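You operate a simulated robot arm through the tools that you are given. There is no shell and no other tool. Be economical: measure what you need, move in short steps, check, and stop when the job is done.

The job below is to be done with a simulated robot arm. You get a single attempt, and the scene is never put back.

TASK
Take the link out of the joined chain and lay both pieces on the chain board.
Fine: press the big yellow button once, then the green dome button once; lay each piece lengthwise in a free spot.

It is judged by the outcome, as a careful person would: the job done as asked, and still so three seconds after it is handed in. It fails if anything else is knocked over, pushed out of place, dropped, spilled or broken.

THE ROBOT
A 7-joint arm with a two-finger parallel gripper, fixed in place. Base frame: the origin is at the foot of the arm, x ahead of it, y to its left, z up. Units: mm, degrees, N and s.
With the tool pointing down near the work surface it reaches from about 440 to 920 mm from the base axis. Its first joint turns from -115.0 to 115.0 degrees. Payload 3.91 kg.
Tool frame: the origin (TCP) lies between the finger pads and is the grasp point; the fingertips stand 30 mm ahead of it; z points along the fingers, y is the line along which they close. The gripper opens to 110 mm. The fingers are 20 mm wide and 10 mm thick; the gripper's body (48 by 112 mm) begins 55 mm behind the TCP.
Orientation is that of the tool frame in the base frame, as [roll, pitch, yaw] about the fixed x, y, z axes, in that order (R = Rz(yaw) Ry(pitch) Rx(roll)). With the fingers straight down and closing along the base's y, the tool's x points along the base's -x, its y along +y and its z along -z.

THE INTERFACE
- The arm moves only by the tool nudge_tool. Its argument "commands" is a list of rows, each a list of 7 numbers: the shift along the base's x, y, z in units of 40 mm (1.0 is 40 mm), then the turn, a rotation vector about the base's x, y, z in units of 5 degrees (1.0 is 5 degrees), then the opening, from 0 (shut) to 1 (fully open). In form: [[x, y, z, rx, ry, rz, claw], ...]. A call has 1 to 10 rows; each row shifts and turns the commanded pose from where the row before left it. A call with a number of a shift or a turn outside -1 to 1 is refused whole. Each row takes 0.2 s and may step no farther than 50 mm and 8.6 degrees from the row before; otherwise, or with a gripper value out of range, the whole call is refused. Where a pose cannot be reached the arm comes as near as it can. A force on the tool above 50 N (or 10 N above the force at the start of the call, whichever is more), or a blocked arm, ends the call early, and 0.2 s more pass. The fingers move at their own pace (about 153 mm/s each) and stop on an object; they squeeze with about 36 N. The grip force told is the motor's: it shows also when the fingers shut on nothing. Time passes only in rows, and 0.2 s behind the last, so rows that do not move let the fingers close. The reply holds the time, the measured pose of the TCP, the force on the tool along the base axes, the opening and the grip force, in the units named above and with some noise.
- Cameras (640 x 400 px; columns grow to the right, rows downward): "scene" is fixed at [219.8, -497.4, 1500.1]; the picture's right is [0.74, -0.67, 0.00], its down [-0.34, -0.37, -0.86] and it looks along [0.58, 0.64, -0.50] (base axes); focal length 314 px, centre (320, 200). "wrist" rides on the gripper at [72, 17, -103] in the tool frame; the picture's right is [-0.23, 0.97, 0.00], its down [-0.76, -0.18, -0.62] and it looks along [-0.61, -0.14, 0.78] (tool axes); focal length 222 px, centre (320, 200). There is no depth. A picture from a camera that has moved, and an enlarged one, comes with that camera's place and axes in the base frame and with its lens.
- capture(camera): a new picture of that camera. No time passes.
- raise_lower(by): slides the trunk up (or, below 0, down) by that many mm; the arm rides with it, the base frame stays. It gives what a move gives, with no picture.
- enlarge(camera, box): a new picture of the part [left, top, right, bottom] of that camera's present view, enlarged. No time passes.
- finish_job(): hands the job in; it is judged then, once.

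Go step by step. Nothing tells you positions but the pictures and the camera data: compare them with the known pose of the tool, close in by small moves and look again before you grip or let go. The budget is 120 turns and 76 pictures, counting those below and the enlarged ones. Unless the task says otherwise, let go and move clear before handing in, and close with one line.

The tools are called after "Call:" as name(argument=value, ...) on one line, values as JSON. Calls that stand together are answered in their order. nudge_tool: Moves the arm, as the interface text tells. Its arguments: {"type":"object","properties":{"commands":{"type":"array"}},"required":["commands"]} The other tools are called the same way: raise_lower (by) slides the trunk up or down; capture (camera) takes a picture; enlarge (camera, box) takes an enlarged picture of a part of a camera's view; finish_job () hands the job in.

At the start:

```text
clock: 0.0
ee_pos: [400.1, 303.5, 1305.8]
orientation: [-180.0, 0.0, -180.0]
force: [-0.1, -0.7, -0.3]
width: 109.9
grip_force: 0.0
trunk travel left (down, up): [-875.0, 115.0]
```

scene: 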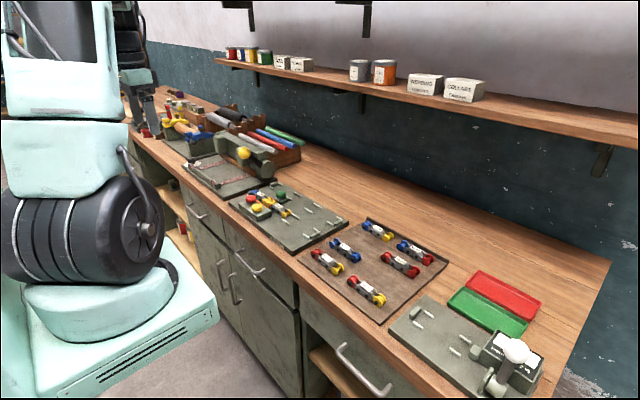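
wrist: 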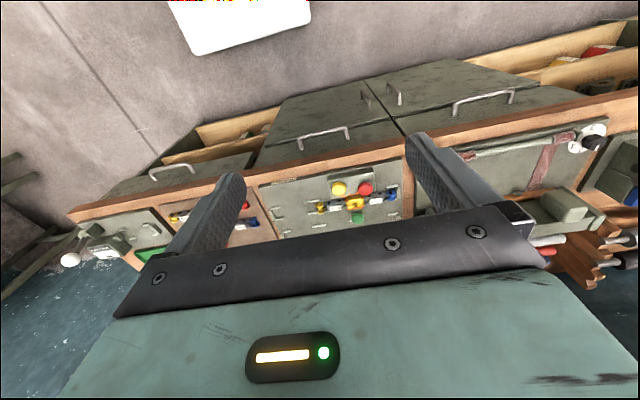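

I see a bench with a fixture holding a joined chain with coloured buttons, a chain board beside it with six links, and trays further away. I'll look closer at them.

Call:
enlarge(camera="scene", box=[220, 170, 360, 257])

Call:
enlarge(camera="scene", box=[290, 205, 460, 311])

Call:
enlarge(camera="wrist", box=[230, 140, 430, 265])

```text
4.57 times, centred on (290, 214) of scene
camera zoom: at [219.8, -497.4, 1500.1], right [0.74, -0.67, 0.0], down [-0.34, -0.37, -0.86], along [0.58, 0.64, -0.5], focal length 1434 px, centre (457, 138)
```

zoom: 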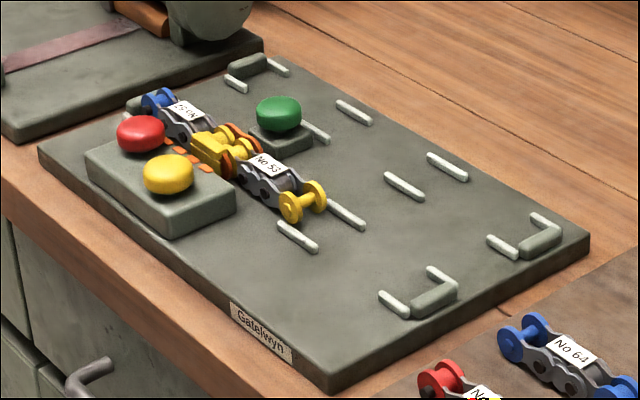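

```text
3.76 times, centred on (375, 258) of scene
camera zoom: at [219.8, -497.4, 1500.1], right [0.74, -0.67, 0.0], down [-0.34, -0.37, -0.86], along [0.58, 0.64, -0.5], focal length 1181 px, centre (113, -18)
```

zoom: 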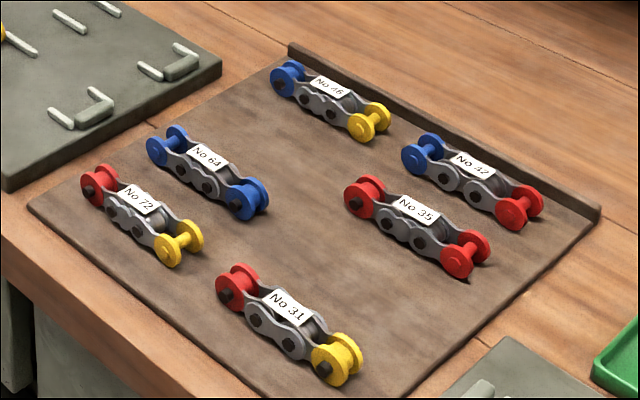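

```text
3.20 times, centred on (330, 202) of wrist
camera zoom: at [328.4, 320.3, 1408.0], right [0.23, 0.97, 0.0], down [0.76, -0.18, 0.62], along [0.61, -0.14, -0.78], focal length 711 px, centre (288, 192)
```

zoom: 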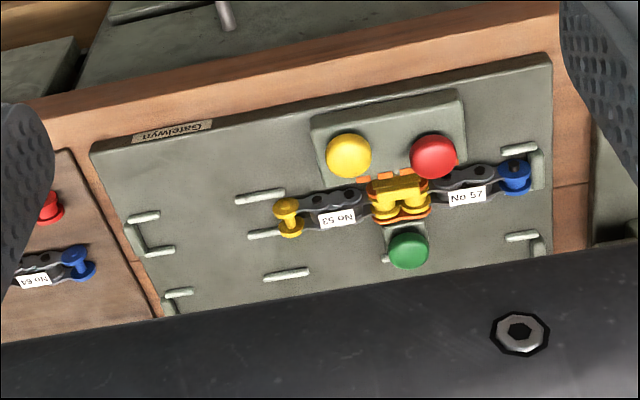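

The chain on the "Gatelwyn" fixture is No 57 and No 53 joined by a yellow/orange link; the brown board with six chains is probably the chain board. I'll check the other stations for labels.

Call:
enlarge(camera="scene", box=[380, 260, 560, 400])

Call:
enlarge(camera="scene", box=[120, 80, 320, 205])

```text
2.86 times, centred on (470, 330) of scene
camera zoom: at [219.8, -497.4, 1500.1], right [0.74, -0.67, 0.0], down [-0.34, -0.37, -0.86], along [0.58, 0.64, -0.5], focal length 896 px, centre (-109, -171)
```

zoom: 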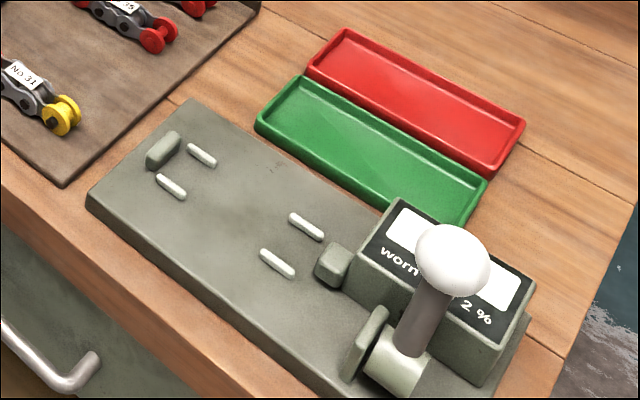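

```text
3.20 times, centred on (220, 142) of scene
camera zoom: at [219.8, -497.4, 1500.1], right [0.74, -0.67, 0.0], down [-0.34, -0.37, -0.86], along [0.58, 0.64, -0.5], focal length 1004 px, centre (640, 384)
```

zoom: 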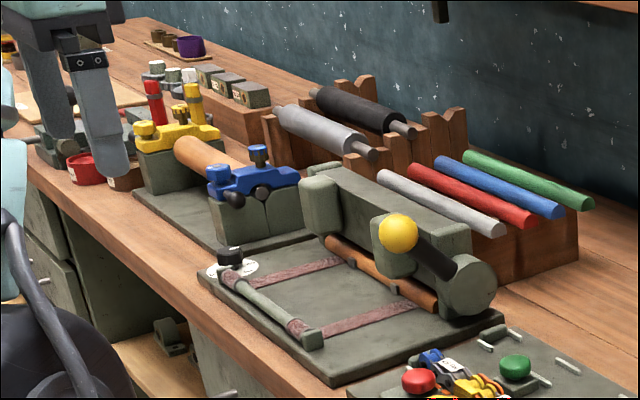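

The chain board looks like the brown board, with free spots near (823,-15) and (753,-156). The yellow button is at about (656,294,960) and the green dome at about (776,326,950). I'll close the fingers and move above the yellow button.

Call:
nudge_tool(commands=[[0.8, -0.03, -0.6, 0, 0, 0, 0], [0.8, -0.03, -0.6, 0, 0, 0, 0], [0.8, -0.03, -0.6, 0, 0, 0, 0], [0.8, -0.03, -0.6, 0, 0, 0, 0], [0.8, -0.03, -0.6, 0, 0, 0, 0], [0.8, -0.03, -0.6, 0, 0, 0, 0], [0.8, -0.03, -0.6, 0, 0, 0, 0], [0.8, -0.03, -0.6, 0, 0, 0, 0], [0, 0, 0, 0, 0, 0, 0]])

Call:
capture(camera="wrist")

Call:
enlarge(camera="scene", box=[200, 120, 360, 240])

```text
clock: 2.0
ee_pos: [658.5, 294.6, 1115.7]
orientation: [-180.0, 0.0, -179.9]
force: [0.2, 0.7, -0.7]
width: 0.0
grip_force: 36.2
trunk travel left (down, up): [-875.0, 115.0]
```

```text
68 pictures are left
camera wrist: at [586.3, 311.5, 1218.1], right [0.23, 0.97, 0.0], down [0.76, -0.18, 0.62], along [0.61, -0.14, -0.78], focal length 222 px, centre (320, 200)
```

wrist: 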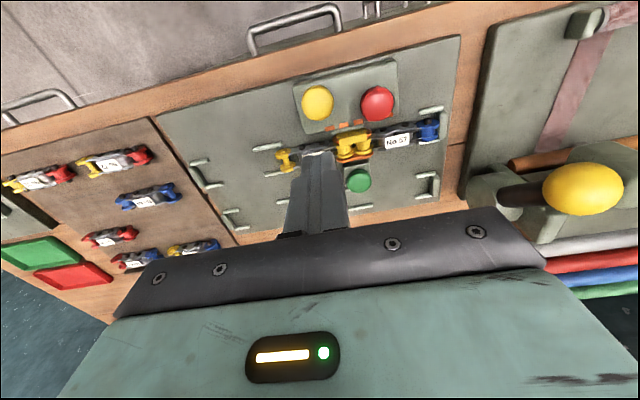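

```text
3.33 times, centred on (280, 180) of scene
camera zoom: at [219.8, -497.4, 1500.1], right [0.74, -0.67, 0.0], down [-0.34, -0.37, -0.86], along [0.58, 0.64, -0.5], focal length 1045 px, centre (453, 267)
```

zoom: 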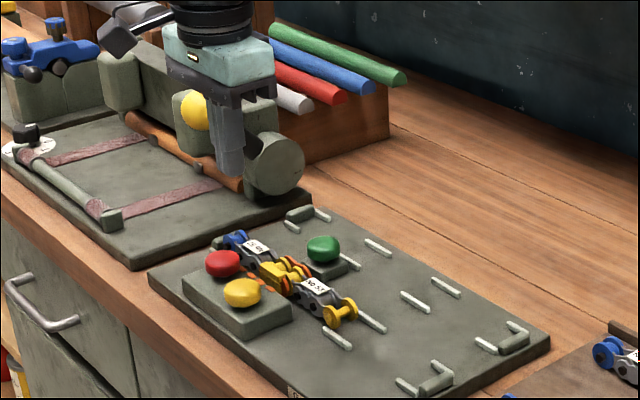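

Yellow sits at about (655,293). I'll line up over it and descend to just above.

Call:
nudge_tool(commands=[[-0.08, -0.03, -1, 0, 0, 0, 0], [0, 0, -1, 0, 0, 0, 0], [0, 0, -0.7, 0, 0, 0, 0], [0, 0, 0, 0, 0, 0, 0]])

Call:
capture(camera="wrist")

Call:
enlarge(camera="scene", box=[220, 170, 340, 245])

```text
clock: 3.0
ee_pos: [652.9, 291.7, 1005.0]
orientation: [179.9, 0.1, -179.9]
force: [0.1, 0.5, 0.4]
width: 0.1
grip_force: 35.8
trunk travel left (down, up): [-875.0, 115.0]
```

```text
66 pictures are left
camera wrist: at [581.3, 309.4, 1107.0], right [0.23, 0.97, 0.0], down [0.76, -0.18, 0.62], along [0.61, -0.14, -0.78], focal length 222 px, centre (320, 200)
```

wrist: 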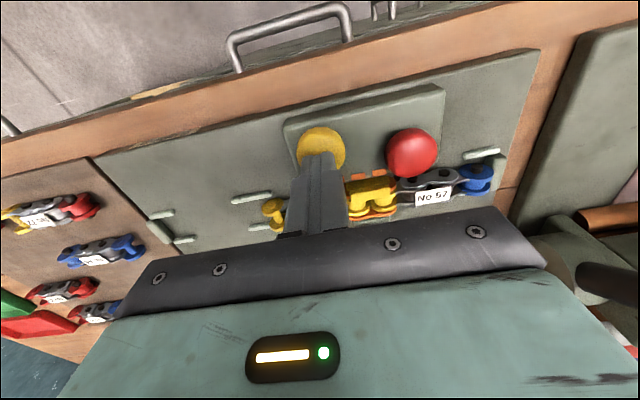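

```text
5.33 times, centred on (280, 208) of scene
camera zoom: at [219.8, -497.4, 1500.1], right [0.74, -0.67, 0.0], down [-0.34, -0.37, -0.86], along [0.58, 0.64, -0.5], focal length 1672 px, centre (533, 160)
```

zoom: 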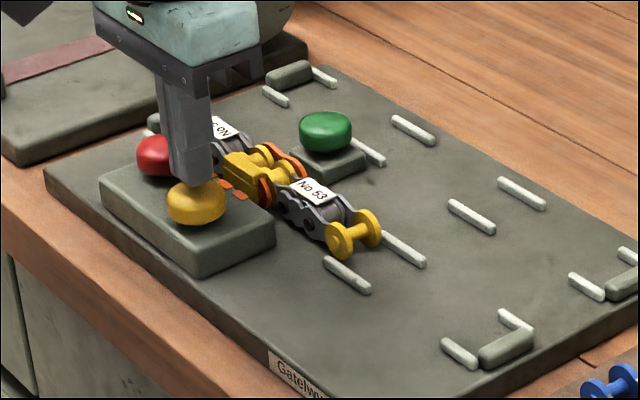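

The tip is just above the yellow button and centred. I'll press slowly.

Call:
nudge_tool(commands=[[0, 0, -0.1, 0, 0, 0, 0], [0, 0, -0.1, 0, 0, 0, 0], [0, 0, -0.1, 0, 0, 0, 0], [0, 0, -0.1, 0, 0, 0, 0], [0, 0, -0.1, 0, 0, 0, 0]])

Call:
enlarge(camera="scene", box=[220, 170, 340, 245])

```text
clock: 4.2
ee_pos: [653.8, 292.9, 985.3]
orientation: [179.9, 0.1, -179.9]
force: [0.1, -2.9, 6.8]
width: 0.1
grip_force: 35.9
trunk travel left (down, up): [-875.0, 115.0]
```

```text
5.33 times, centred on (280, 208) of scene
camera zoom: at [219.8, -497.4, 1500.1], right [0.74, -0.67, 0.0], down [-0.34, -0.37, -0.86], along [0.58, 0.64, -0.5], focal length 1672 px, centre (533, 160)
```

zoom: 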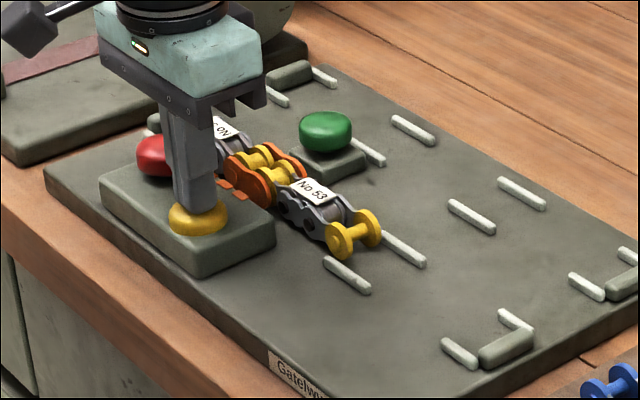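

The yellow clip came off the link, so the press registered. I'll go straight up, then over to the green dome.

Call:
nudge_tool(commands=[[0, 0, 0.5, 0, 0, 0, 0], [0, 0, 1, 0, 0, 0, 0], [0.75, 0.2, 0, 0, 0, 0, 0], [0.75, 0.2, 0, 0, 0, 0, 0], [0.75, 0.2, 0, 0, 0, 0, 0], [0.75, 0.2, 0, 0, 0, 0, 0], [0, 0, 0, 0, 0, 0, 0]])

Call:
capture(camera="wrist")

Call:
enlarge(camera="scene", box=[220, 170, 340, 245])

```text
clock: 5.8
ee_pos: [773.7, 324.4, 1044.1]
orientation: [-180.0, 0.0, 179.9]
force: [-0.7, 0.5, 0.5]
width: 0.1
grip_force: 35.2
trunk travel left (down, up): [-875.0, 115.0]
```

```text
63 pictures are left
camera wrist: at [702.6, 341.0, 1146.4], right [0.23, 0.97, 0.0], down [0.76, -0.18, 0.62], along [0.61, -0.14, -0.78], focal length 222 px, centre (320, 200)
```

wrist: 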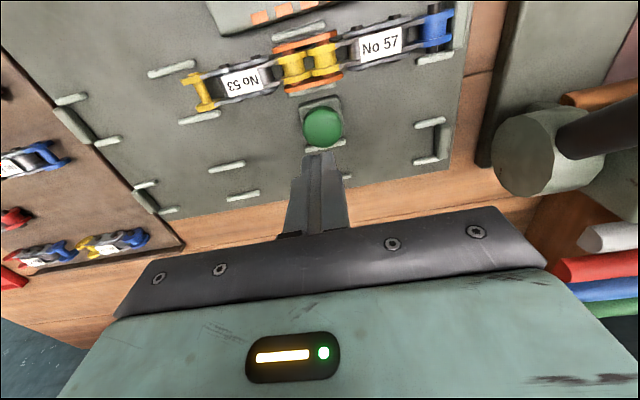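

```text
5.33 times, centred on (280, 208) of scene
camera zoom: at [219.8, -497.4, 1500.1], right [0.74, -0.67, 0.0], down [-0.34, -0.37, -0.86], along [0.58, 0.64, -0.5], focal length 1672 px, centre (533, 160)
```

zoom: 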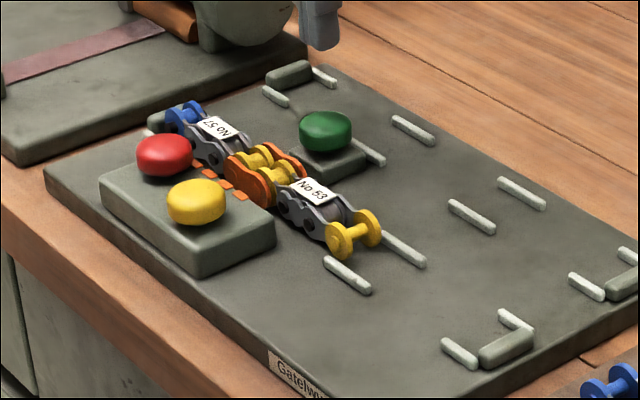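

Green is at about (774,327). I'll descend to just above it.

Call:
nudge_tool(commands=[[0, 0.05, -0.7, 0, 0, 0, 0], [0, 0, -0.45, 0, 0, 0, 0], [0, 0, 0, 0, 0, 0, 0]])

Call:
enlarge(camera="scene", box=[220, 170, 340, 245])

Call:
capture(camera="wrist")

```text
clock: 6.6
ee_pos: [774.0, 327.0, 998.2]
orientation: [-180.0, 0.0, -180.0]
force: [0.8, 0.1, -0.6]
width: 0.0
grip_force: 36.4
trunk travel left (down, up): [-875.0, 115.0]
```

```text
5.33 times, centred on (280, 208) of scene
camera zoom: at [219.8, -497.4, 1500.1], right [0.74, -0.67, 0.0], down [-0.34, -0.37, -0.86], along [0.58, 0.64, -0.5], focal length 1672 px, centre (533, 160)
```

zoom: 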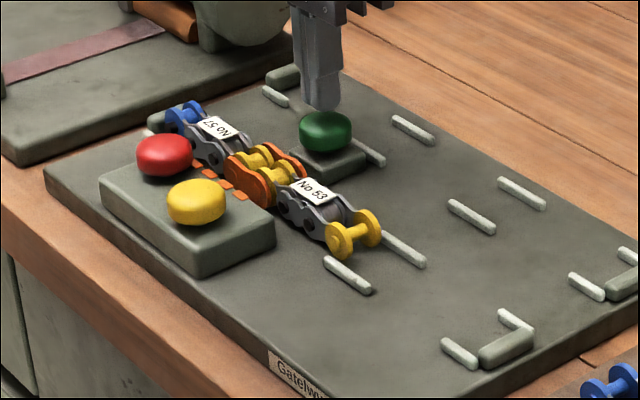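

```text
60 pictures are left
camera wrist: at [701.9, 343.3, 1100.8], right [0.23, 0.97, 0.0], down [0.76, -0.18, 0.62], along [0.61, -0.14, -0.78], focal length 222 px, centre (320, 200)
```

wrist: 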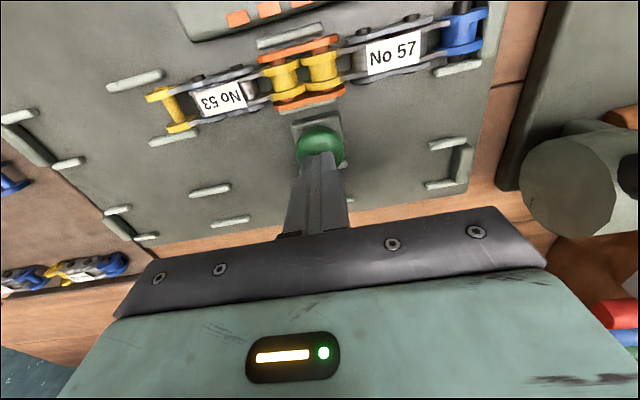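

The tip is a few mm above the dome. I'll press slowly.

Call:
nudge_tool(commands=[[0, 0, -0.1, 0, 0, 0, 0], [0, 0, -0.1, 0, 0, 0, 0], [0, 0, -0.1, 0, 0, 0, 0], [0, 0, -0.1, 0, 0, 0, 0]])

Call:
enlarge(camera="scene", box=[220, 170, 340, 245])

```text
clock: 7.6
ee_pos: [773.2, 327.0, 983.7]
orientation: [179.9, 0.2, -180.0]
force: [-1.6, -0.3, 3.4]
width: 0.2
grip_force: 35.8
trunk travel left (down, up): [-875.0, 115.0]
```

```text
5.33 times, centred on (280, 208) of scene
camera zoom: at [219.8, -497.4, 1500.1], right [0.74, -0.67, 0.0], down [-0.34, -0.37, -0.86], along [0.58, 0.64, -0.5], focal length 1672 px, centre (533, 160)
```

zoom: 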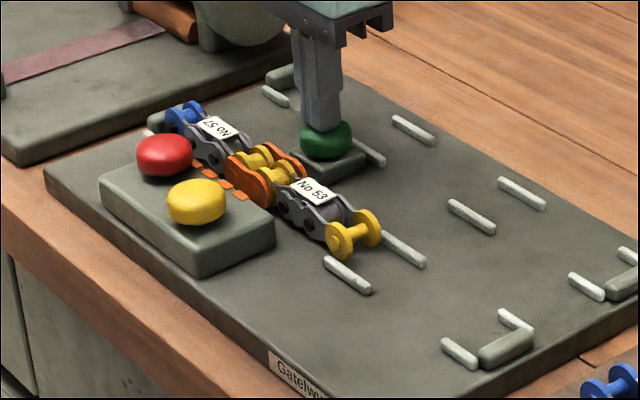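

The fingers are touching, with little travel so far. I'll keep pressing.

Call:
nudge_tool(commands=[[0, 0, -0.07, 0, 0, 0, 0], [0, 0, -0.07, 0, 0, 0, 0]])

Call:
enlarge(camera="scene", box=[220, 170, 340, 245])

```text
clock: 8.2
ee_pos: [771.9, 326.4, 978.4]
orientation: [179.9, 0.2, 180.0]
force: [-2.9, -1.1, 6.7]
width: 0.0
grip_force: 35.8
trunk travel left (down, up): [-875.0, 115.0]
```

```text
5.33 times, centred on (280, 208) of scene
camera zoom: at [219.8, -497.4, 1500.1], right [0.74, -0.67, 0.0], down [-0.34, -0.37, -0.86], along [0.58, 0.64, -0.5], focal length 1672 px, centre (533, 160)
```

zoom: 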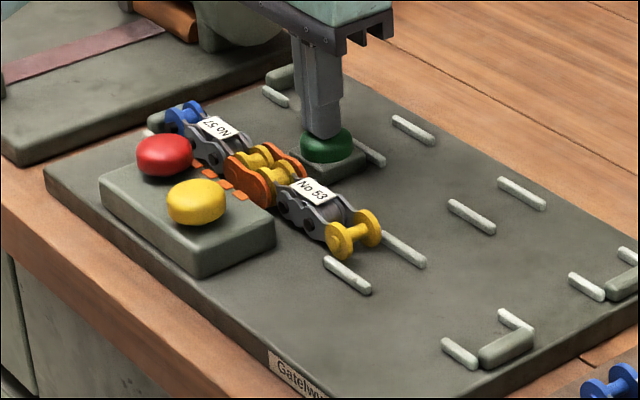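

It is partly depressed and the link hasn't changed yet. I'll go a little deeper.

Call:
nudge_tool(commands=[[0, 0, -0.07, 0, 0, 0, 0], [0, 0, -0.07, 0, 0, 0, 0]])

Call:
enlarge(camera="scene", box=[220, 170, 340, 245])

```text
clock: 8.8
ee_pos: [772.5, 326.3, 972.5]
orientation: [179.9, 0.1, 180.0]
force: [-2.9, -3.3, 13.8]
width: 0.2
grip_force: 35.8
trunk travel left (down, up): [-875.0, 115.0]
```

```text
5.33 times, centred on (280, 208) of scene
camera zoom: at [219.8, -497.4, 1500.1], right [0.74, -0.67, 0.0], down [-0.34, -0.37, -0.86], along [0.58, 0.64, -0.5], focal length 1672 px, centre (533, 160)
```

zoom: 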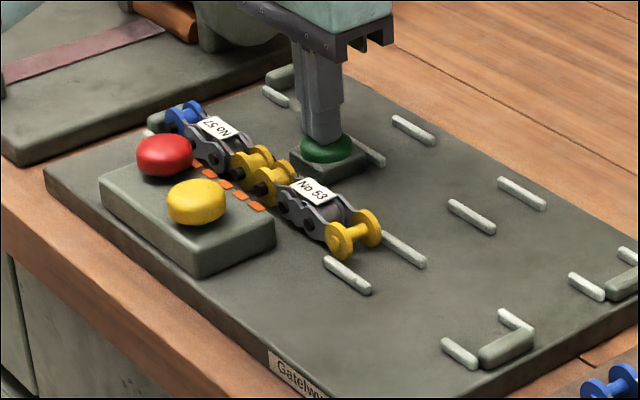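

The orange plates have gone and the chain is now two pieces. I'll rise and turn the gripper 90° so the fingers close across the pieces.

Call:
nudge_tool(commands=[[0, 0, 0.5, 0, 0, 0, 0], [0, 0, 1, 0, 0, 0, 0], [0, 0, 1, 0, 0, 0, 0], [-0.2, -0.3, 0, 0, 0, 1, 0.6], [-0.2, -0.3, 0, 0, 0, 1, 0.6], [-0.2, -0.3, 0, 0, 0, 1, 0.6], [-0.2, -0.3, 0, 0, 0, 1, 0.6], [-0.2, -0.3, 0, 0, 0, 1, 0.6], [-0.2, 0, 0, 0, 0, 1, 0.6]])

Call:
nudge_tool(commands=[[0, 0, 0, 0, 0, 1, 0.6], [0, 0, 0, 0, 0, 1, 0.6], [0, 0, 0, 0, 0, 1, 0.6], [0, 0, 0, 0, 0, 1, 0.6], [0, 0, 0, 0, 0, 1, 0.6], [0, 0, 0, 0, 0, 1, 0.6], [0, 0, 0, 0, 0, 1, 0.6], [0, 0, 0, 0, 0, 1, 0.6], [0, 0, 0, 0, 0, 1, 0.6], [0, 0, 0, 0, 0, 1, 0.6]])

Call:
nudge_tool(commands=[[0, 0, 0, 0, 0, 1, 0.6], [0, 0, 0, 0, 0, 1, 0.6], [0, 0, 0, 0, 0, 0, 0.6]])

Call:
capture(camera="wrist")

Call:
enlarge(camera="scene", box=[220, 170, 340, 245])

```text
clock: 10.8
ee_pos: [725.4, 267.3, 1071.4]
orientation: [180.0, 0.0, -149.8]
force: [-0.1, 0.2, 0.4]
width: 66.0
grip_force: 0.2
trunk travel left (down, up): [-875.0, 115.0]
```

```text
clock: 13.0
ee_pos: [724.9, 265.8, 1072.8]
orientation: [180.0, -0.1, -99.9]
force: [1.0, -0.5, -1.2]
width: 66.0
grip_force: 0.0
trunk travel left (down, up): [-875.0, 115.0]
```

```text
clock: 13.8
ee_pos: [726.8, 266.6, 1072.3]
orientation: [180.0, 0.0, -89.9]
force: [0.7, 0.4, 0.4]
width: 66.0
grip_force: 0.0
trunk travel left (down, up): [-875.0, 115.0]
```

```text
56 pictures are left
camera wrist: at [709.7, 193.6, 1174.4], right [-0.97, 0.23, 0.0], down [0.18, 0.76, 0.62], along [0.14, 0.61, -0.78], focal length 222 px, centre (320, 200)
```

wrist: 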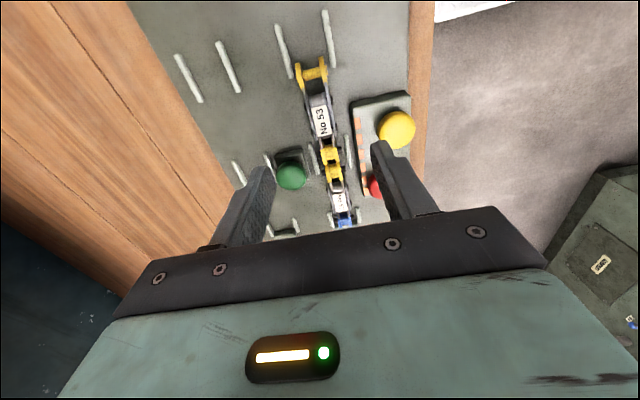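

```text
5.33 times, centred on (280, 208) of scene
camera zoom: at [219.8, -497.4, 1500.1], right [0.74, -0.67, 0.0], down [-0.34, -0.37, -0.86], along [0.58, 0.64, -0.5], focal length 1672 px, centre (533, 160)
```

zoom: 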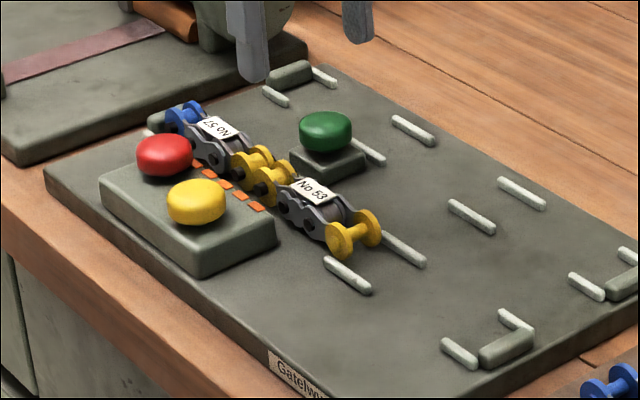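

The fingers now straddle x. I'll enlarge the wrist view to place No 53 precisely.

Call:
enlarge(camera="wrist", box=[240, 0, 440, 240])

```text
1.67 times, centred on (340, 120) of wrist
camera zoom: at [709.7, 193.6, 1174.4], right [-0.97, 0.23, 0.0], down [0.18, 0.76, 0.62], along [0.14, 0.61, -0.78], focal length 370 px, centre (287, 333)
```

zoom: 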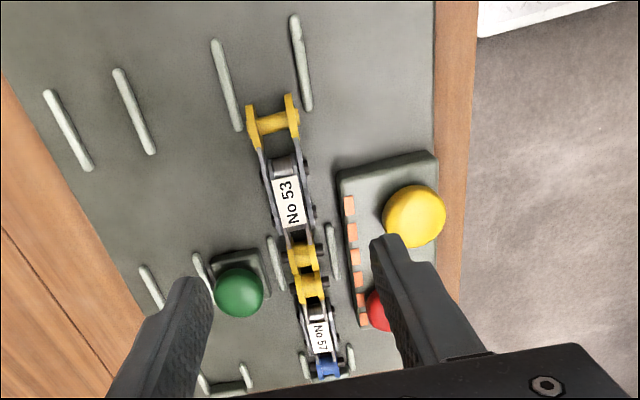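

No 53 is centred near (726,272) with its top at about z 950 and the button block edge at x≈693. I'll narrow the opening to 43 mm and come down to just above it.

Call:
nudge_tool(commands=[[0, 0.1, -0.5, 0, 0, 0, 0.39], [0, 0, -0.7, 0, 0, 0, 0.39], [0, 0, -0.6, 0, 0, 0, 0.39], [0, 0, 0, 0, 0, 0, 0.39]])

Call:
capture(camera="wrist")

Call:
enlarge(camera="scene", box=[220, 170, 340, 245])

```text
clock: 14.8
ee_pos: [724.3, 271.1, 1001.8]
orientation: [180.0, 0.0, -90.0]
force: [-0.4, 0.1, 0.0]
width: 43.1
grip_force: 0.1
trunk travel left (down, up): [-875.0, 115.0]
```

```text
53 pictures are left
camera wrist: at [708.0, 198.3, 1103.1], right [-0.97, 0.23, 0.0], down [0.18, 0.76, 0.62], along [0.14, 0.61, -0.78], focal length 222 px, centre (320, 200)
```

wrist: 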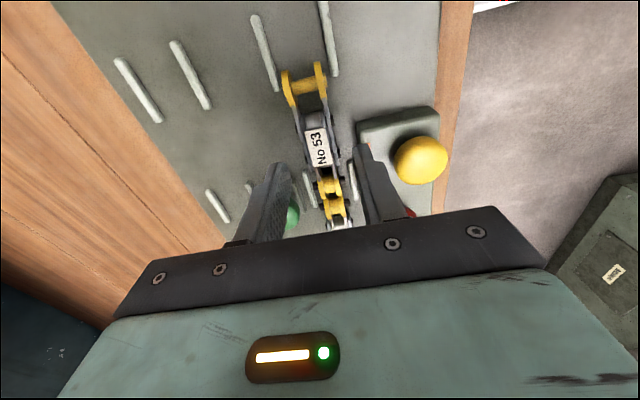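

```text
5.33 times, centred on (280, 208) of scene
camera zoom: at [219.8, -497.4, 1500.1], right [0.74, -0.67, 0.0], down [-0.34, -0.37, -0.86], along [0.58, 0.64, -0.5], focal length 1672 px, centre (533, 160)
```

zoom: 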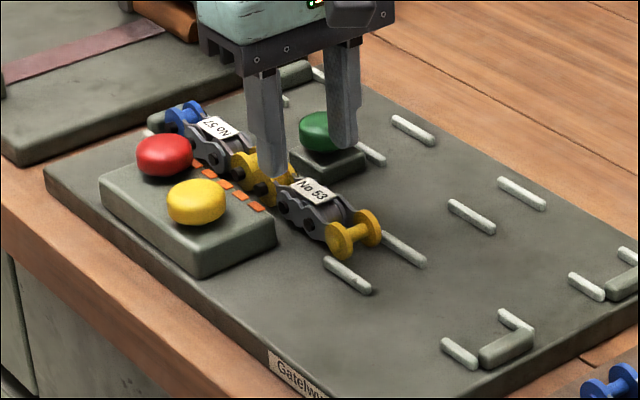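

Label 53 is at about (726,269), so alignment is good. I'll lower to finger depth with a 1 mm x correction.

Call:
nudge_tool(commands=[[0.03, 0, -0.5, 0, 0, 0, 0.39], [0, 0, -0.3, 0, 0, 0, 0.39], [0, 0, -0.2, 0, 0, 0, 0.39], [0, 0, 0, 0, 0, 0, 0.39]])

Call:
enlarge(camera="wrist", box=[200, 0, 460, 260])

Call:
enlarge(camera="scene", box=[220, 170, 340, 245])

```text
clock: 15.8
ee_pos: [727.2, 271.9, 959.3]
orientation: [179.9, 0.0, -90.0]
force: [0.1, -0.4, 0.3]
width: 42.8
grip_force: 0.1
trunk travel left (down, up): [-875.0, 115.0]
```

```text
1.54 times, centred on (330, 130) of wrist
camera zoom: at [709.9, 198.8, 1062.3], right [-0.97, 0.23, 0.0], down [0.18, 0.76, 0.62], along [0.14, 0.61, -0.78], focal length 342 px, centre (305, 308)
```

zoom: 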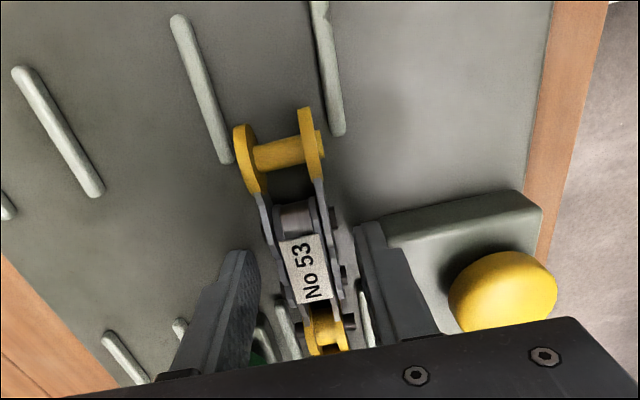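

```text
5.33 times, centred on (280, 208) of scene
camera zoom: at [219.8, -497.4, 1500.1], right [0.74, -0.67, 0.0], down [-0.34, -0.37, -0.86], along [0.58, 0.64, -0.5], focal length 1672 px, centre (533, 160)
```

zoom: 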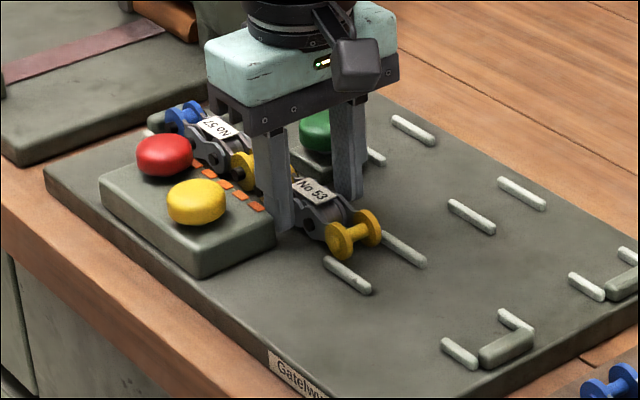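

The fingers straddle No 53 clear of the block. I'll close.

Call:
nudge_tool(commands=[[0, 0, 0, 0, 0, 0, 0.28], [0, 0, 0, 0, 0, 0, 0.15], [0, 0, 0, 0, 0, 0, 0], [0, 0, 0, 0, 0, 0, 0]])

Call:
enlarge(camera="wrist", box=[200, 0, 460, 260])

```text
clock: 16.8
ee_pos: [727.2, 271.1, 959.7]
orientation: [-179.9, -0.1, -90.0]
force: [-1.1, 1.2, 0.1]
width: 29.4
grip_force: 36.0
trunk travel left (down, up): [-875.0, 115.0]
```

```text
1.54 times, centred on (330, 130) of wrist
camera zoom: at [709.9, 198.8, 1062.3], right [-0.97, 0.23, 0.0], down [0.18, 0.76, 0.62], along [0.14, 0.61, -0.78], focal length 342 px, centre (305, 308)
```

zoom: 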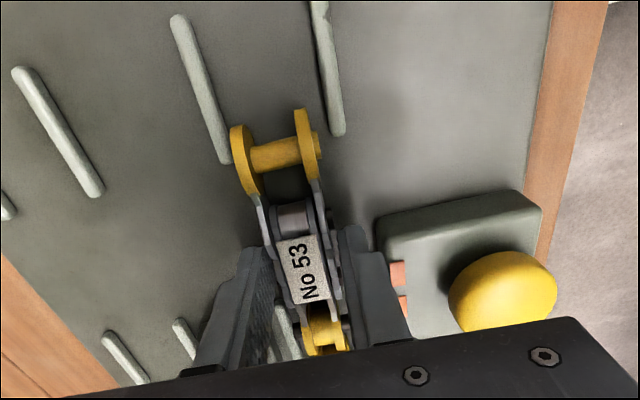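

The grip is firm at 29 mm. I'll lift slowly and check.

Call:
nudge_tool(commands=[[0, 0, 0.2, 0, 0, 0, 0], [0, 0, 0.4, 0, 0, 0, 0], [0, 0, 0.7, 0, 0, 0, 0], [0, 0, 1, 0, 0, 0, 0], [0, 0, 0.7, 0, 0, 0, 0], [0, 0, 0, 0, 0, 0, 0]])

Call:
enlarge(camera="scene", box=[220, 140, 380, 240])

Call:
capture(camera="wrist")

```text
clock: 18.2
ee_pos: [724.8, 269.4, 1079.3]
orientation: [179.9, 0.1, -90.0]
force: [0.6, -0.5, -2.3]
width: 29.4
grip_force: 35.4
trunk travel left (down, up): [-875.0, 115.0]
```

```text
4.00 times, centred on (300, 190) of scene
camera zoom: at [219.8, -497.4, 1500.1], right [0.74, -0.67, 0.0], down [-0.34, -0.37, -0.86], along [0.58, 0.64, -0.5], focal length 1254 px, centre (400, 240)
```

zoom: 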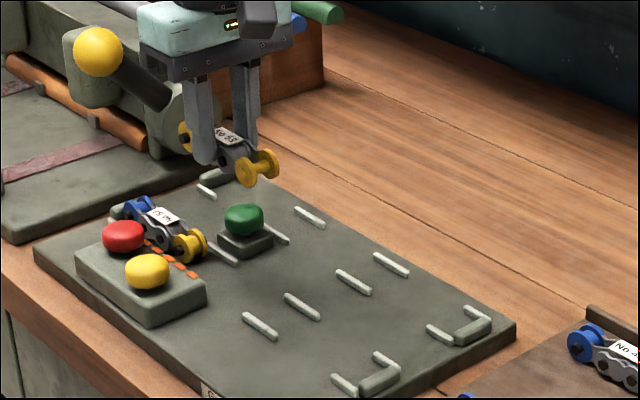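

```text
47 pictures are left
camera wrist: at [708.9, 198.1, 1181.8], right [-0.97, 0.23, 0.0], down [0.18, 0.76, 0.62], along [0.14, 0.61, -0.78], focal length 222 px, centre (320, 200)
```

wrist: 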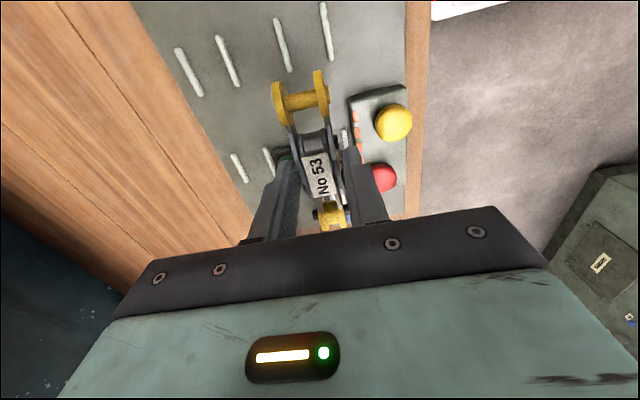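

No 53 is held level and nothing else moved. I'll carry it toward the free spot near (753,-156).

Call:
nudge_tool(commands=[[0.07, -1, 0, 0, 0, 0, 0], [0.07, -1, 0, 0, 0, 0, 0], [0.07, -1, 0, 0, 0, 0, 0], [0.07, -1, 0, 0, 0, 0, 0], [0.07, -1, 0, 0, 0, 0, 0], [0.07, -1, 0, 0, 0, 0, 0], [0.07, -1, 0, 0, 0, 0, 0], [0.07, -1, 0, 0, 0, 0, 0], [0.07, -1, 0, 0, 0, 0, 0], [0, 0, 0, 0, 0, 0, 0]])

Call:
capture(camera="wrist")

Call:
enlarge(camera="scene", box=[290, 170, 460, 311])

```text
clock: 20.4
ee_pos: [752.7, -89.3, 1079.7]
orientation: [-179.9, 0.0, -90.0]
force: [-0.3, -0.6, -1.7]
width: 29.2
grip_force: 36.7
trunk travel left (down, up): [-875.0, 115.0]
```

```text
46 pictures are left
camera wrist: at [736.8, -162.1, 1181.4], right [-0.97, 0.23, 0.0], down [0.18, 0.76, 0.62], along [0.14, 0.61, -0.78], focal length 222 px, centre (320, 200)
```

wrist: 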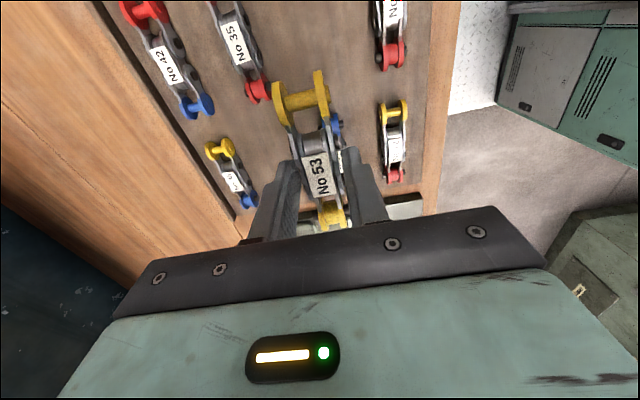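

```text
2.84 times, centred on (375, 240) of scene
camera zoom: at [219.8, -497.4, 1500.1], right [0.74, -0.67, 0.0], down [-0.34, -0.37, -0.86], along [0.58, 0.64, -0.5], focal length 890 px, centre (164, 85)
```

zoom: 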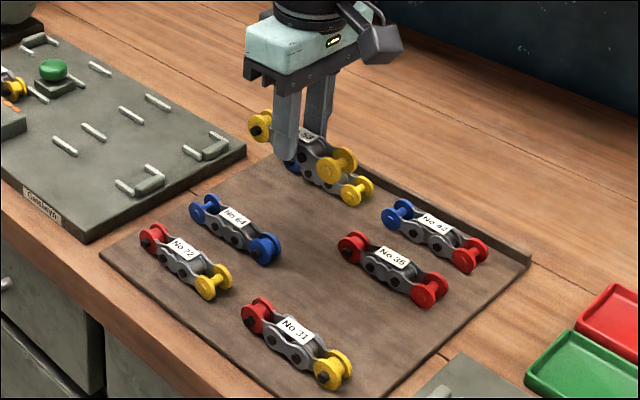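

Triangulating, labels on the board sit at z≈942 and the grid is x≈672/740/809/881, y≈-25/-165. The free spots are therefore (740,-165) and (809,-25). I'll move above (741,-165) and part-way down.

Call:
nudge_tool(commands=[[-0.15, -0.97, 0, 0, 0, 0, 0], [-0.15, -0.97, 0, 0, 0, 0, 0], [0, 0, -1, 0, 0, 0, 0], [0, 0, -0.9, 0, 0, 0, 0], [0, 0, 0, 0, 0, 0, 0]])

Call:
capture(camera="wrist")

Call:
enlarge(camera="scene", box=[290, 195, 460, 311])

```text
clock: 21.6
ee_pos: [740.8, -166.8, 1005.2]
orientation: [-180.0, 0.0, -89.8]
force: [0.3, -0.3, -1.5]
width: 29.4
grip_force: 35.9
trunk travel left (down, up): [-875.0, 115.0]
```

```text
44 pictures are left
camera wrist: at [724.6, -238.5, 1106.6], right [-0.97, 0.23, 0.0], down [0.18, 0.76, 0.62], along [0.14, 0.61, -0.78], focal length 222 px, centre (320, 200)
```

wrist: 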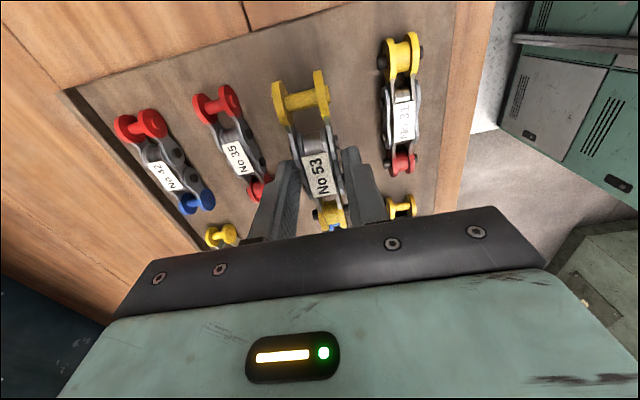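

```text
3.45 times, centred on (375, 253) of scene
camera zoom: at [219.8, -497.4, 1500.1], right [0.74, -0.67, 0.0], down [-0.34, -0.37, -0.86], along [0.58, 0.64, -0.5], focal length 1081 px, centre (130, 17)
```

zoom: 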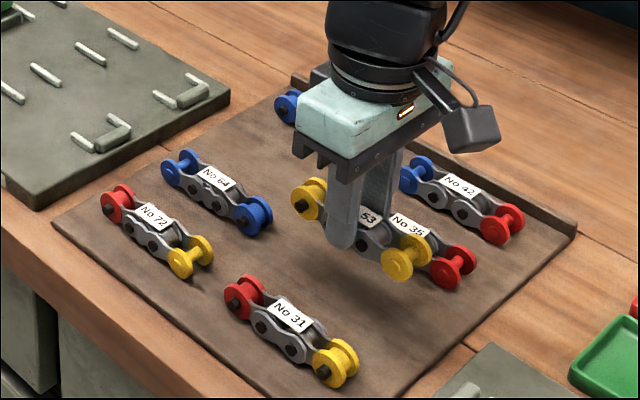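

Clearances to the neighbours look fine. I'll lower, with slow steps toward contact at about z 951.

Call:
nudge_tool(commands=[[0, 0, -0.6, 0, 0, 0, 0], [0, 0, -0.5, 0, 0, 0, 0], [0, 0, -0.1, 0, 0, 0, 0], [0, 0, 0, 0, 0, 0, 0]])

Call:
enlarge(camera="scene", box=[340, 220, 440, 290])

Call:
capture(camera="wrist")

```text
clock: 22.6
ee_pos: [740.5, -165.7, 957.6]
orientation: [180.0, 0.0, -90.0]
force: [-0.2, -0.4, -2.0]
width: 29.4
grip_force: 36.4
trunk travel left (down, up): [-875.0, 115.0]
```

```text
5.71 times, centred on (390, 255) of scene
camera zoom: at [219.8, -497.4, 1500.1], right [0.74, -0.67, 0.0], down [-0.34, -0.37, -0.86], along [0.58, 0.64, -0.5], focal length 1792 px, centre (-80, -114)
```

zoom: 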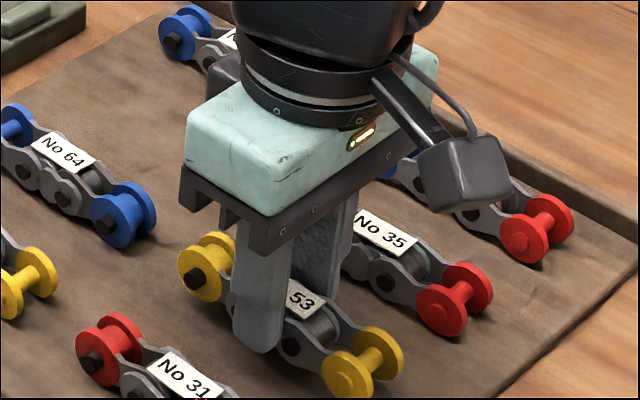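

```text
41 pictures are left
camera wrist: at [723.5, -239.0, 1060.1], right [-0.97, 0.23, 0.0], down [0.18, 0.76, 0.62], along [0.14, 0.61, -0.78], focal length 222 px, centre (320, 200)
```

wrist: 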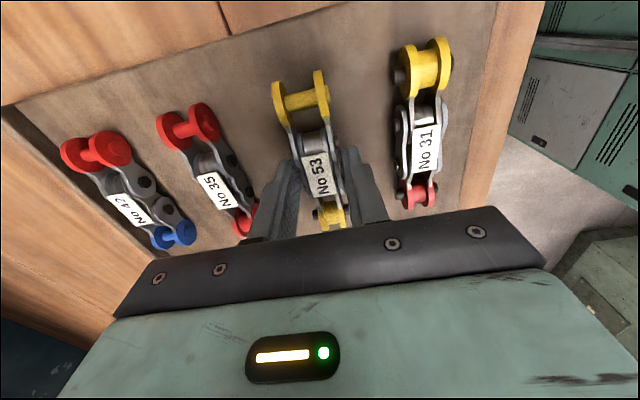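

Call:
nudge_tool(commands=[[0, 0, -0.05, 0, 0, 0, 0], [0, 0, -0.05, 0, 0, 0, 0], [0, 0, 0, 0, 0, 0, 0]])

```text
clock: 23.4
ee_pos: [740.2, -165.4, 952.7]
orientation: [-180.0, 0.1, -90.1]
force: [0.0, -0.5, -1.1]
width: 29.3
grip_force: 36.1
trunk travel left (down, up): [-875.0, 115.0]
```

No contact yet at z 952.7. I'll continue in 1.5 mm steps.

Call:
nudge_tool(commands=[[0, 0, -0.04, 0, 0, 0, 0], [0, 0, -0.04, 0, 0, 0, 0], [0, 0, 0, 0, 0, 0, 0]])

Call:
enlarge(camera="scene", box=[340, 220, 440, 290])

```text
clock: 24.2
ee_pos: [740.5, -164.7, 949.2]
orientation: [179.9, 0.0, -90.0]
force: [0.1, 0.5, -2.0]
width: 29.5
grip_force: 36.3
trunk travel left (down, up): [-875.0, 115.0]
```

```text
5.71 times, centred on (390, 255) of scene
camera zoom: at [219.8, -497.4, 1500.1], right [0.74, -0.67, 0.0], down [-0.34, -0.37, -0.86], along [0.58, 0.64, -0.5], focal length 1792 px, centre (-80, -114)
```

zoom: 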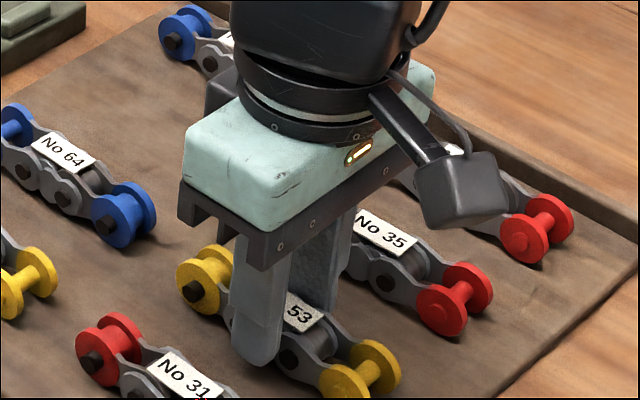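

There's still no contact force. I'll keep going in small steps.

Call:
nudge_tool(commands=[[0, 0, -0.03, 0, 0, 0, 0], [0, 0, -0.03, 0, 0, 0, 0], [0, 0, 0, 0, 0, 0, 0]])

Call:
nudge_tool(commands=[[0, 0, -0.03, 0, 0, 0, 0], [0, 0, 0, 0, 0, 0, 0]])

```text
clock: 25.0
ee_pos: [739.9, -167.0, 947.3]
orientation: [179.9, 0.0, -89.9]
force: [-2.5, 2.5, 8.7]
width: 29.3
grip_force: 35.6
trunk travel left (down, up): [-875.0, 115.0]
```

```text
clock: 25.6
ee_pos: [740.4, -165.5, 948.0]
orientation: [-179.9, 0.1, -90.1]
force: [-4.3, 4.5, 28.6]
width: 29.6
grip_force: 35.8
trunk travel left (down, up): [-875.0, 115.0]
```

The piece is on the board. I'll relieve the pressure slightly, open to 45 mm and look.

Call:
nudge_tool(commands=[[0, 0, 0.04, 0, 0, 0, 0], [0, 0, 0, 0, 0, 0, 0.35], [0, 0, 0, 0, 0, 0, 0.42], [0, 0, 0, 0, 0, 0, 0.42]])

Call:
enlarge(camera="wrist", box=[60, 20, 480, 260])

Call:
enlarge(camera="scene", box=[340, 220, 440, 290])

```text
clock: 26.6
ee_pos: [739.4, -167.6, 946.6]
orientation: [-180.0, 0.1, -90.1]
force: [0.0, -0.3, -0.2]
width: 46.1
grip_force: 0.0
trunk travel left (down, up): [-875.0, 115.0]
```

```text
1.52 times, centred on (270, 140) of wrist
camera zoom: at [724.0, -239.7, 1049.8], right [-0.97, 0.23, 0.0], down [0.18, 0.76, 0.62], along [0.14, 0.61, -0.78], focal length 338 px, centre (396, 291)
```

zoom: 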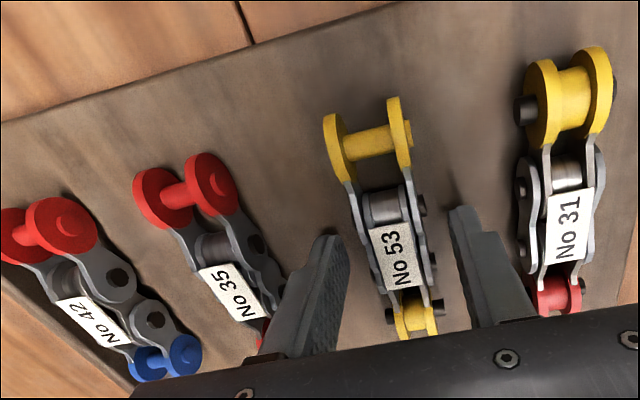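

```text
5.71 times, centred on (390, 255) of scene
camera zoom: at [219.8, -497.4, 1500.1], right [0.74, -0.67, 0.0], down [-0.34, -0.37, -0.86], along [0.58, 0.64, -0.5], focal length 1792 px, centre (-80, -114)
```

zoom: 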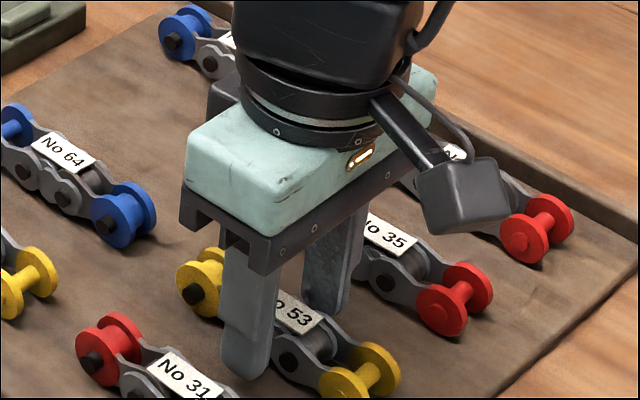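

No 53 rests upright and free on the board. I'll lift clear and travel back toward No 57.

Call:
nudge_tool(commands=[[0, 0, 0.4, 0, 0, 0, 0.42], [0, 0, 1, 0, 0, 0, 0.42], [0, 0, 1, 0, 0, 0, 0.42], [0, 0, 1, 0, 0, 0, 0.42], [0, 1, 0.2, 0, 0, 0, 0.42], [0, 1, 0, 0, 0, 0, 0.42], [0, 1, 0, 0, 0, 0, 0.42], [0, 1, 0, 0, 0, 0, 0.42], [0, 1, 0, 0, 0, 0, 0.42], [0, 1, 0, 0, 0, 0, 0.42]])

Call:
nudge_tool(commands=[[-0.05, 1, 0, 0, 0, 0, 0.42], [-0.05, 1, 0, 0, 0, 0, 0.42], [-0.05, 1, 0, 0, 0, 0, 0.42], [-0.05, 1, 0, 0, 0, 0, 0.42], [-0.05, 1, 0, 0, 0, 0, 0.42], [-0.05, 1, 0, 0, 0, 0, 0.42], [-0.05, 1, 0, 0, 0, 0, 0.42], [0, 0, 0, 0, 0, 0, 0.42]])

Call:
capture(camera="wrist")

Call:
enlarge(camera="scene", box=[200, 120, 360, 240])

```text
clock: 28.8
ee_pos: [736.4, 72.0, 1092.3]
orientation: [179.8, 0.1, -89.9]
force: [0.5, -0.6, 0.8]
width: 46.2
grip_force: 0.0
trunk travel left (down, up): [-875.0, 115.0]
```

```text
clock: 30.6
ee_pos: [723.7, 355.8, 1092.0]
orientation: [179.9, 0.0, -90.1]
force: [0.1, -0.9, 0.3]
width: 46.3
grip_force: 0.1
trunk travel left (down, up): [-875.0, 115.0]
```

```text
37 pictures are left
camera wrist: at [706.8, 282.1, 1194.9], right [-0.97, 0.23, 0.0], down [0.18, 0.76, 0.62], along [0.14, 0.61, -0.78], focal length 222 px, centre (320, 200)
```

wrist: 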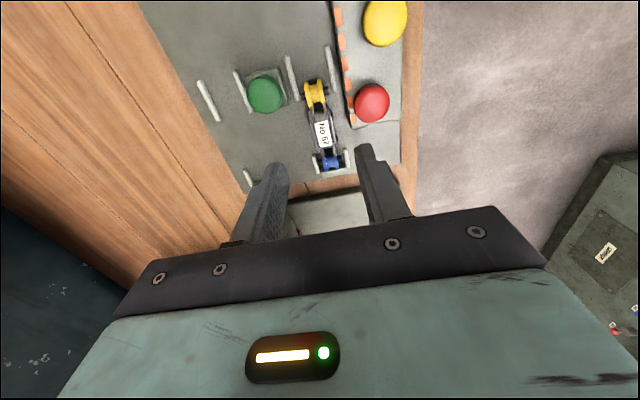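

```text
3.33 times, centred on (280, 180) of scene
camera zoom: at [219.8, -497.4, 1500.1], right [0.74, -0.67, 0.0], down [-0.34, -0.37, -0.86], along [0.58, 0.64, -0.5], focal length 1045 px, centre (453, 267)
```

zoom: 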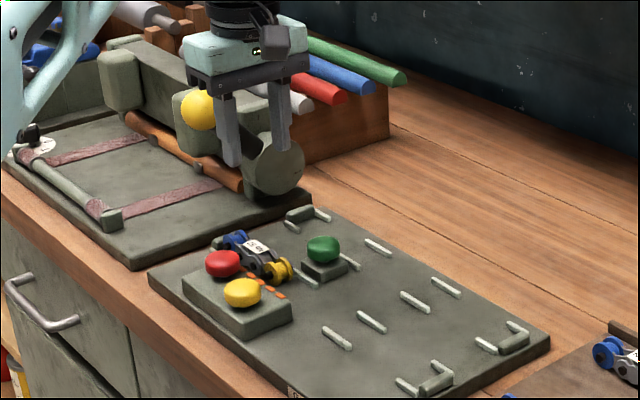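

No 57 is centred near (725,381), and the machine's knob at about (740,498) stays clear. I'll move over it and descend to just above.

Call:
nudge_tool(commands=[[0.04, 0.62, 0, 0, 0, 0, 0.38], [0, 0, -0.9, 0, 0, 0, 0.38], [0, 0, -0.9, 0, 0, 0, 0.38], [0, 0, -0.4, 0, 0, 0, 0.38], [0, 0, 0, 0, 0, 0, 0.38]])

Call:
enlarge(camera="wrist", box=[200, 0, 460, 260])

Call:
enlarge(camera="scene", box=[210, 140, 330, 230])

```text
clock: 31.8
ee_pos: [727.2, 377.6, 1001.5]
orientation: [179.9, 0.0, -90.0]
force: [-1.0, 0.5, 0.1]
width: 41.8
grip_force: 0.1
trunk travel left (down, up): [-875.0, 115.0]
```

```text
1.54 times, centred on (330, 130) of wrist
camera zoom: at [710.7, 306.0, 1105.2], right [-0.97, 0.23, 0.0], down [0.18, 0.76, 0.62], along [0.14, 0.61, -0.78], focal length 342 px, centre (305, 308)
```

zoom: 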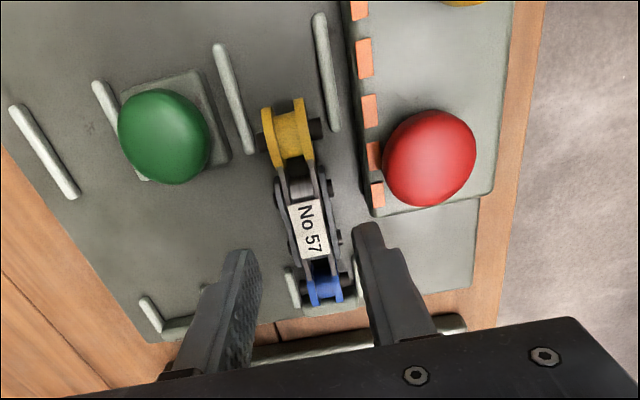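

```text
4.44 times, centred on (270, 185) of scene
camera zoom: at [219.8, -497.4, 1500.1], right [0.74, -0.67, 0.0], down [-0.34, -0.37, -0.86], along [0.58, 0.64, -0.5], focal length 1394 px, centre (542, 267)
```

zoom: 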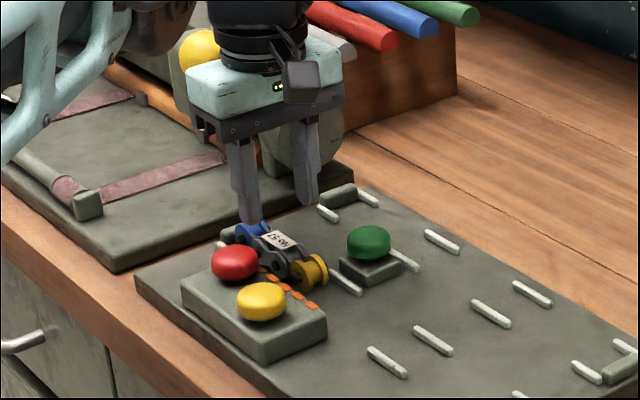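

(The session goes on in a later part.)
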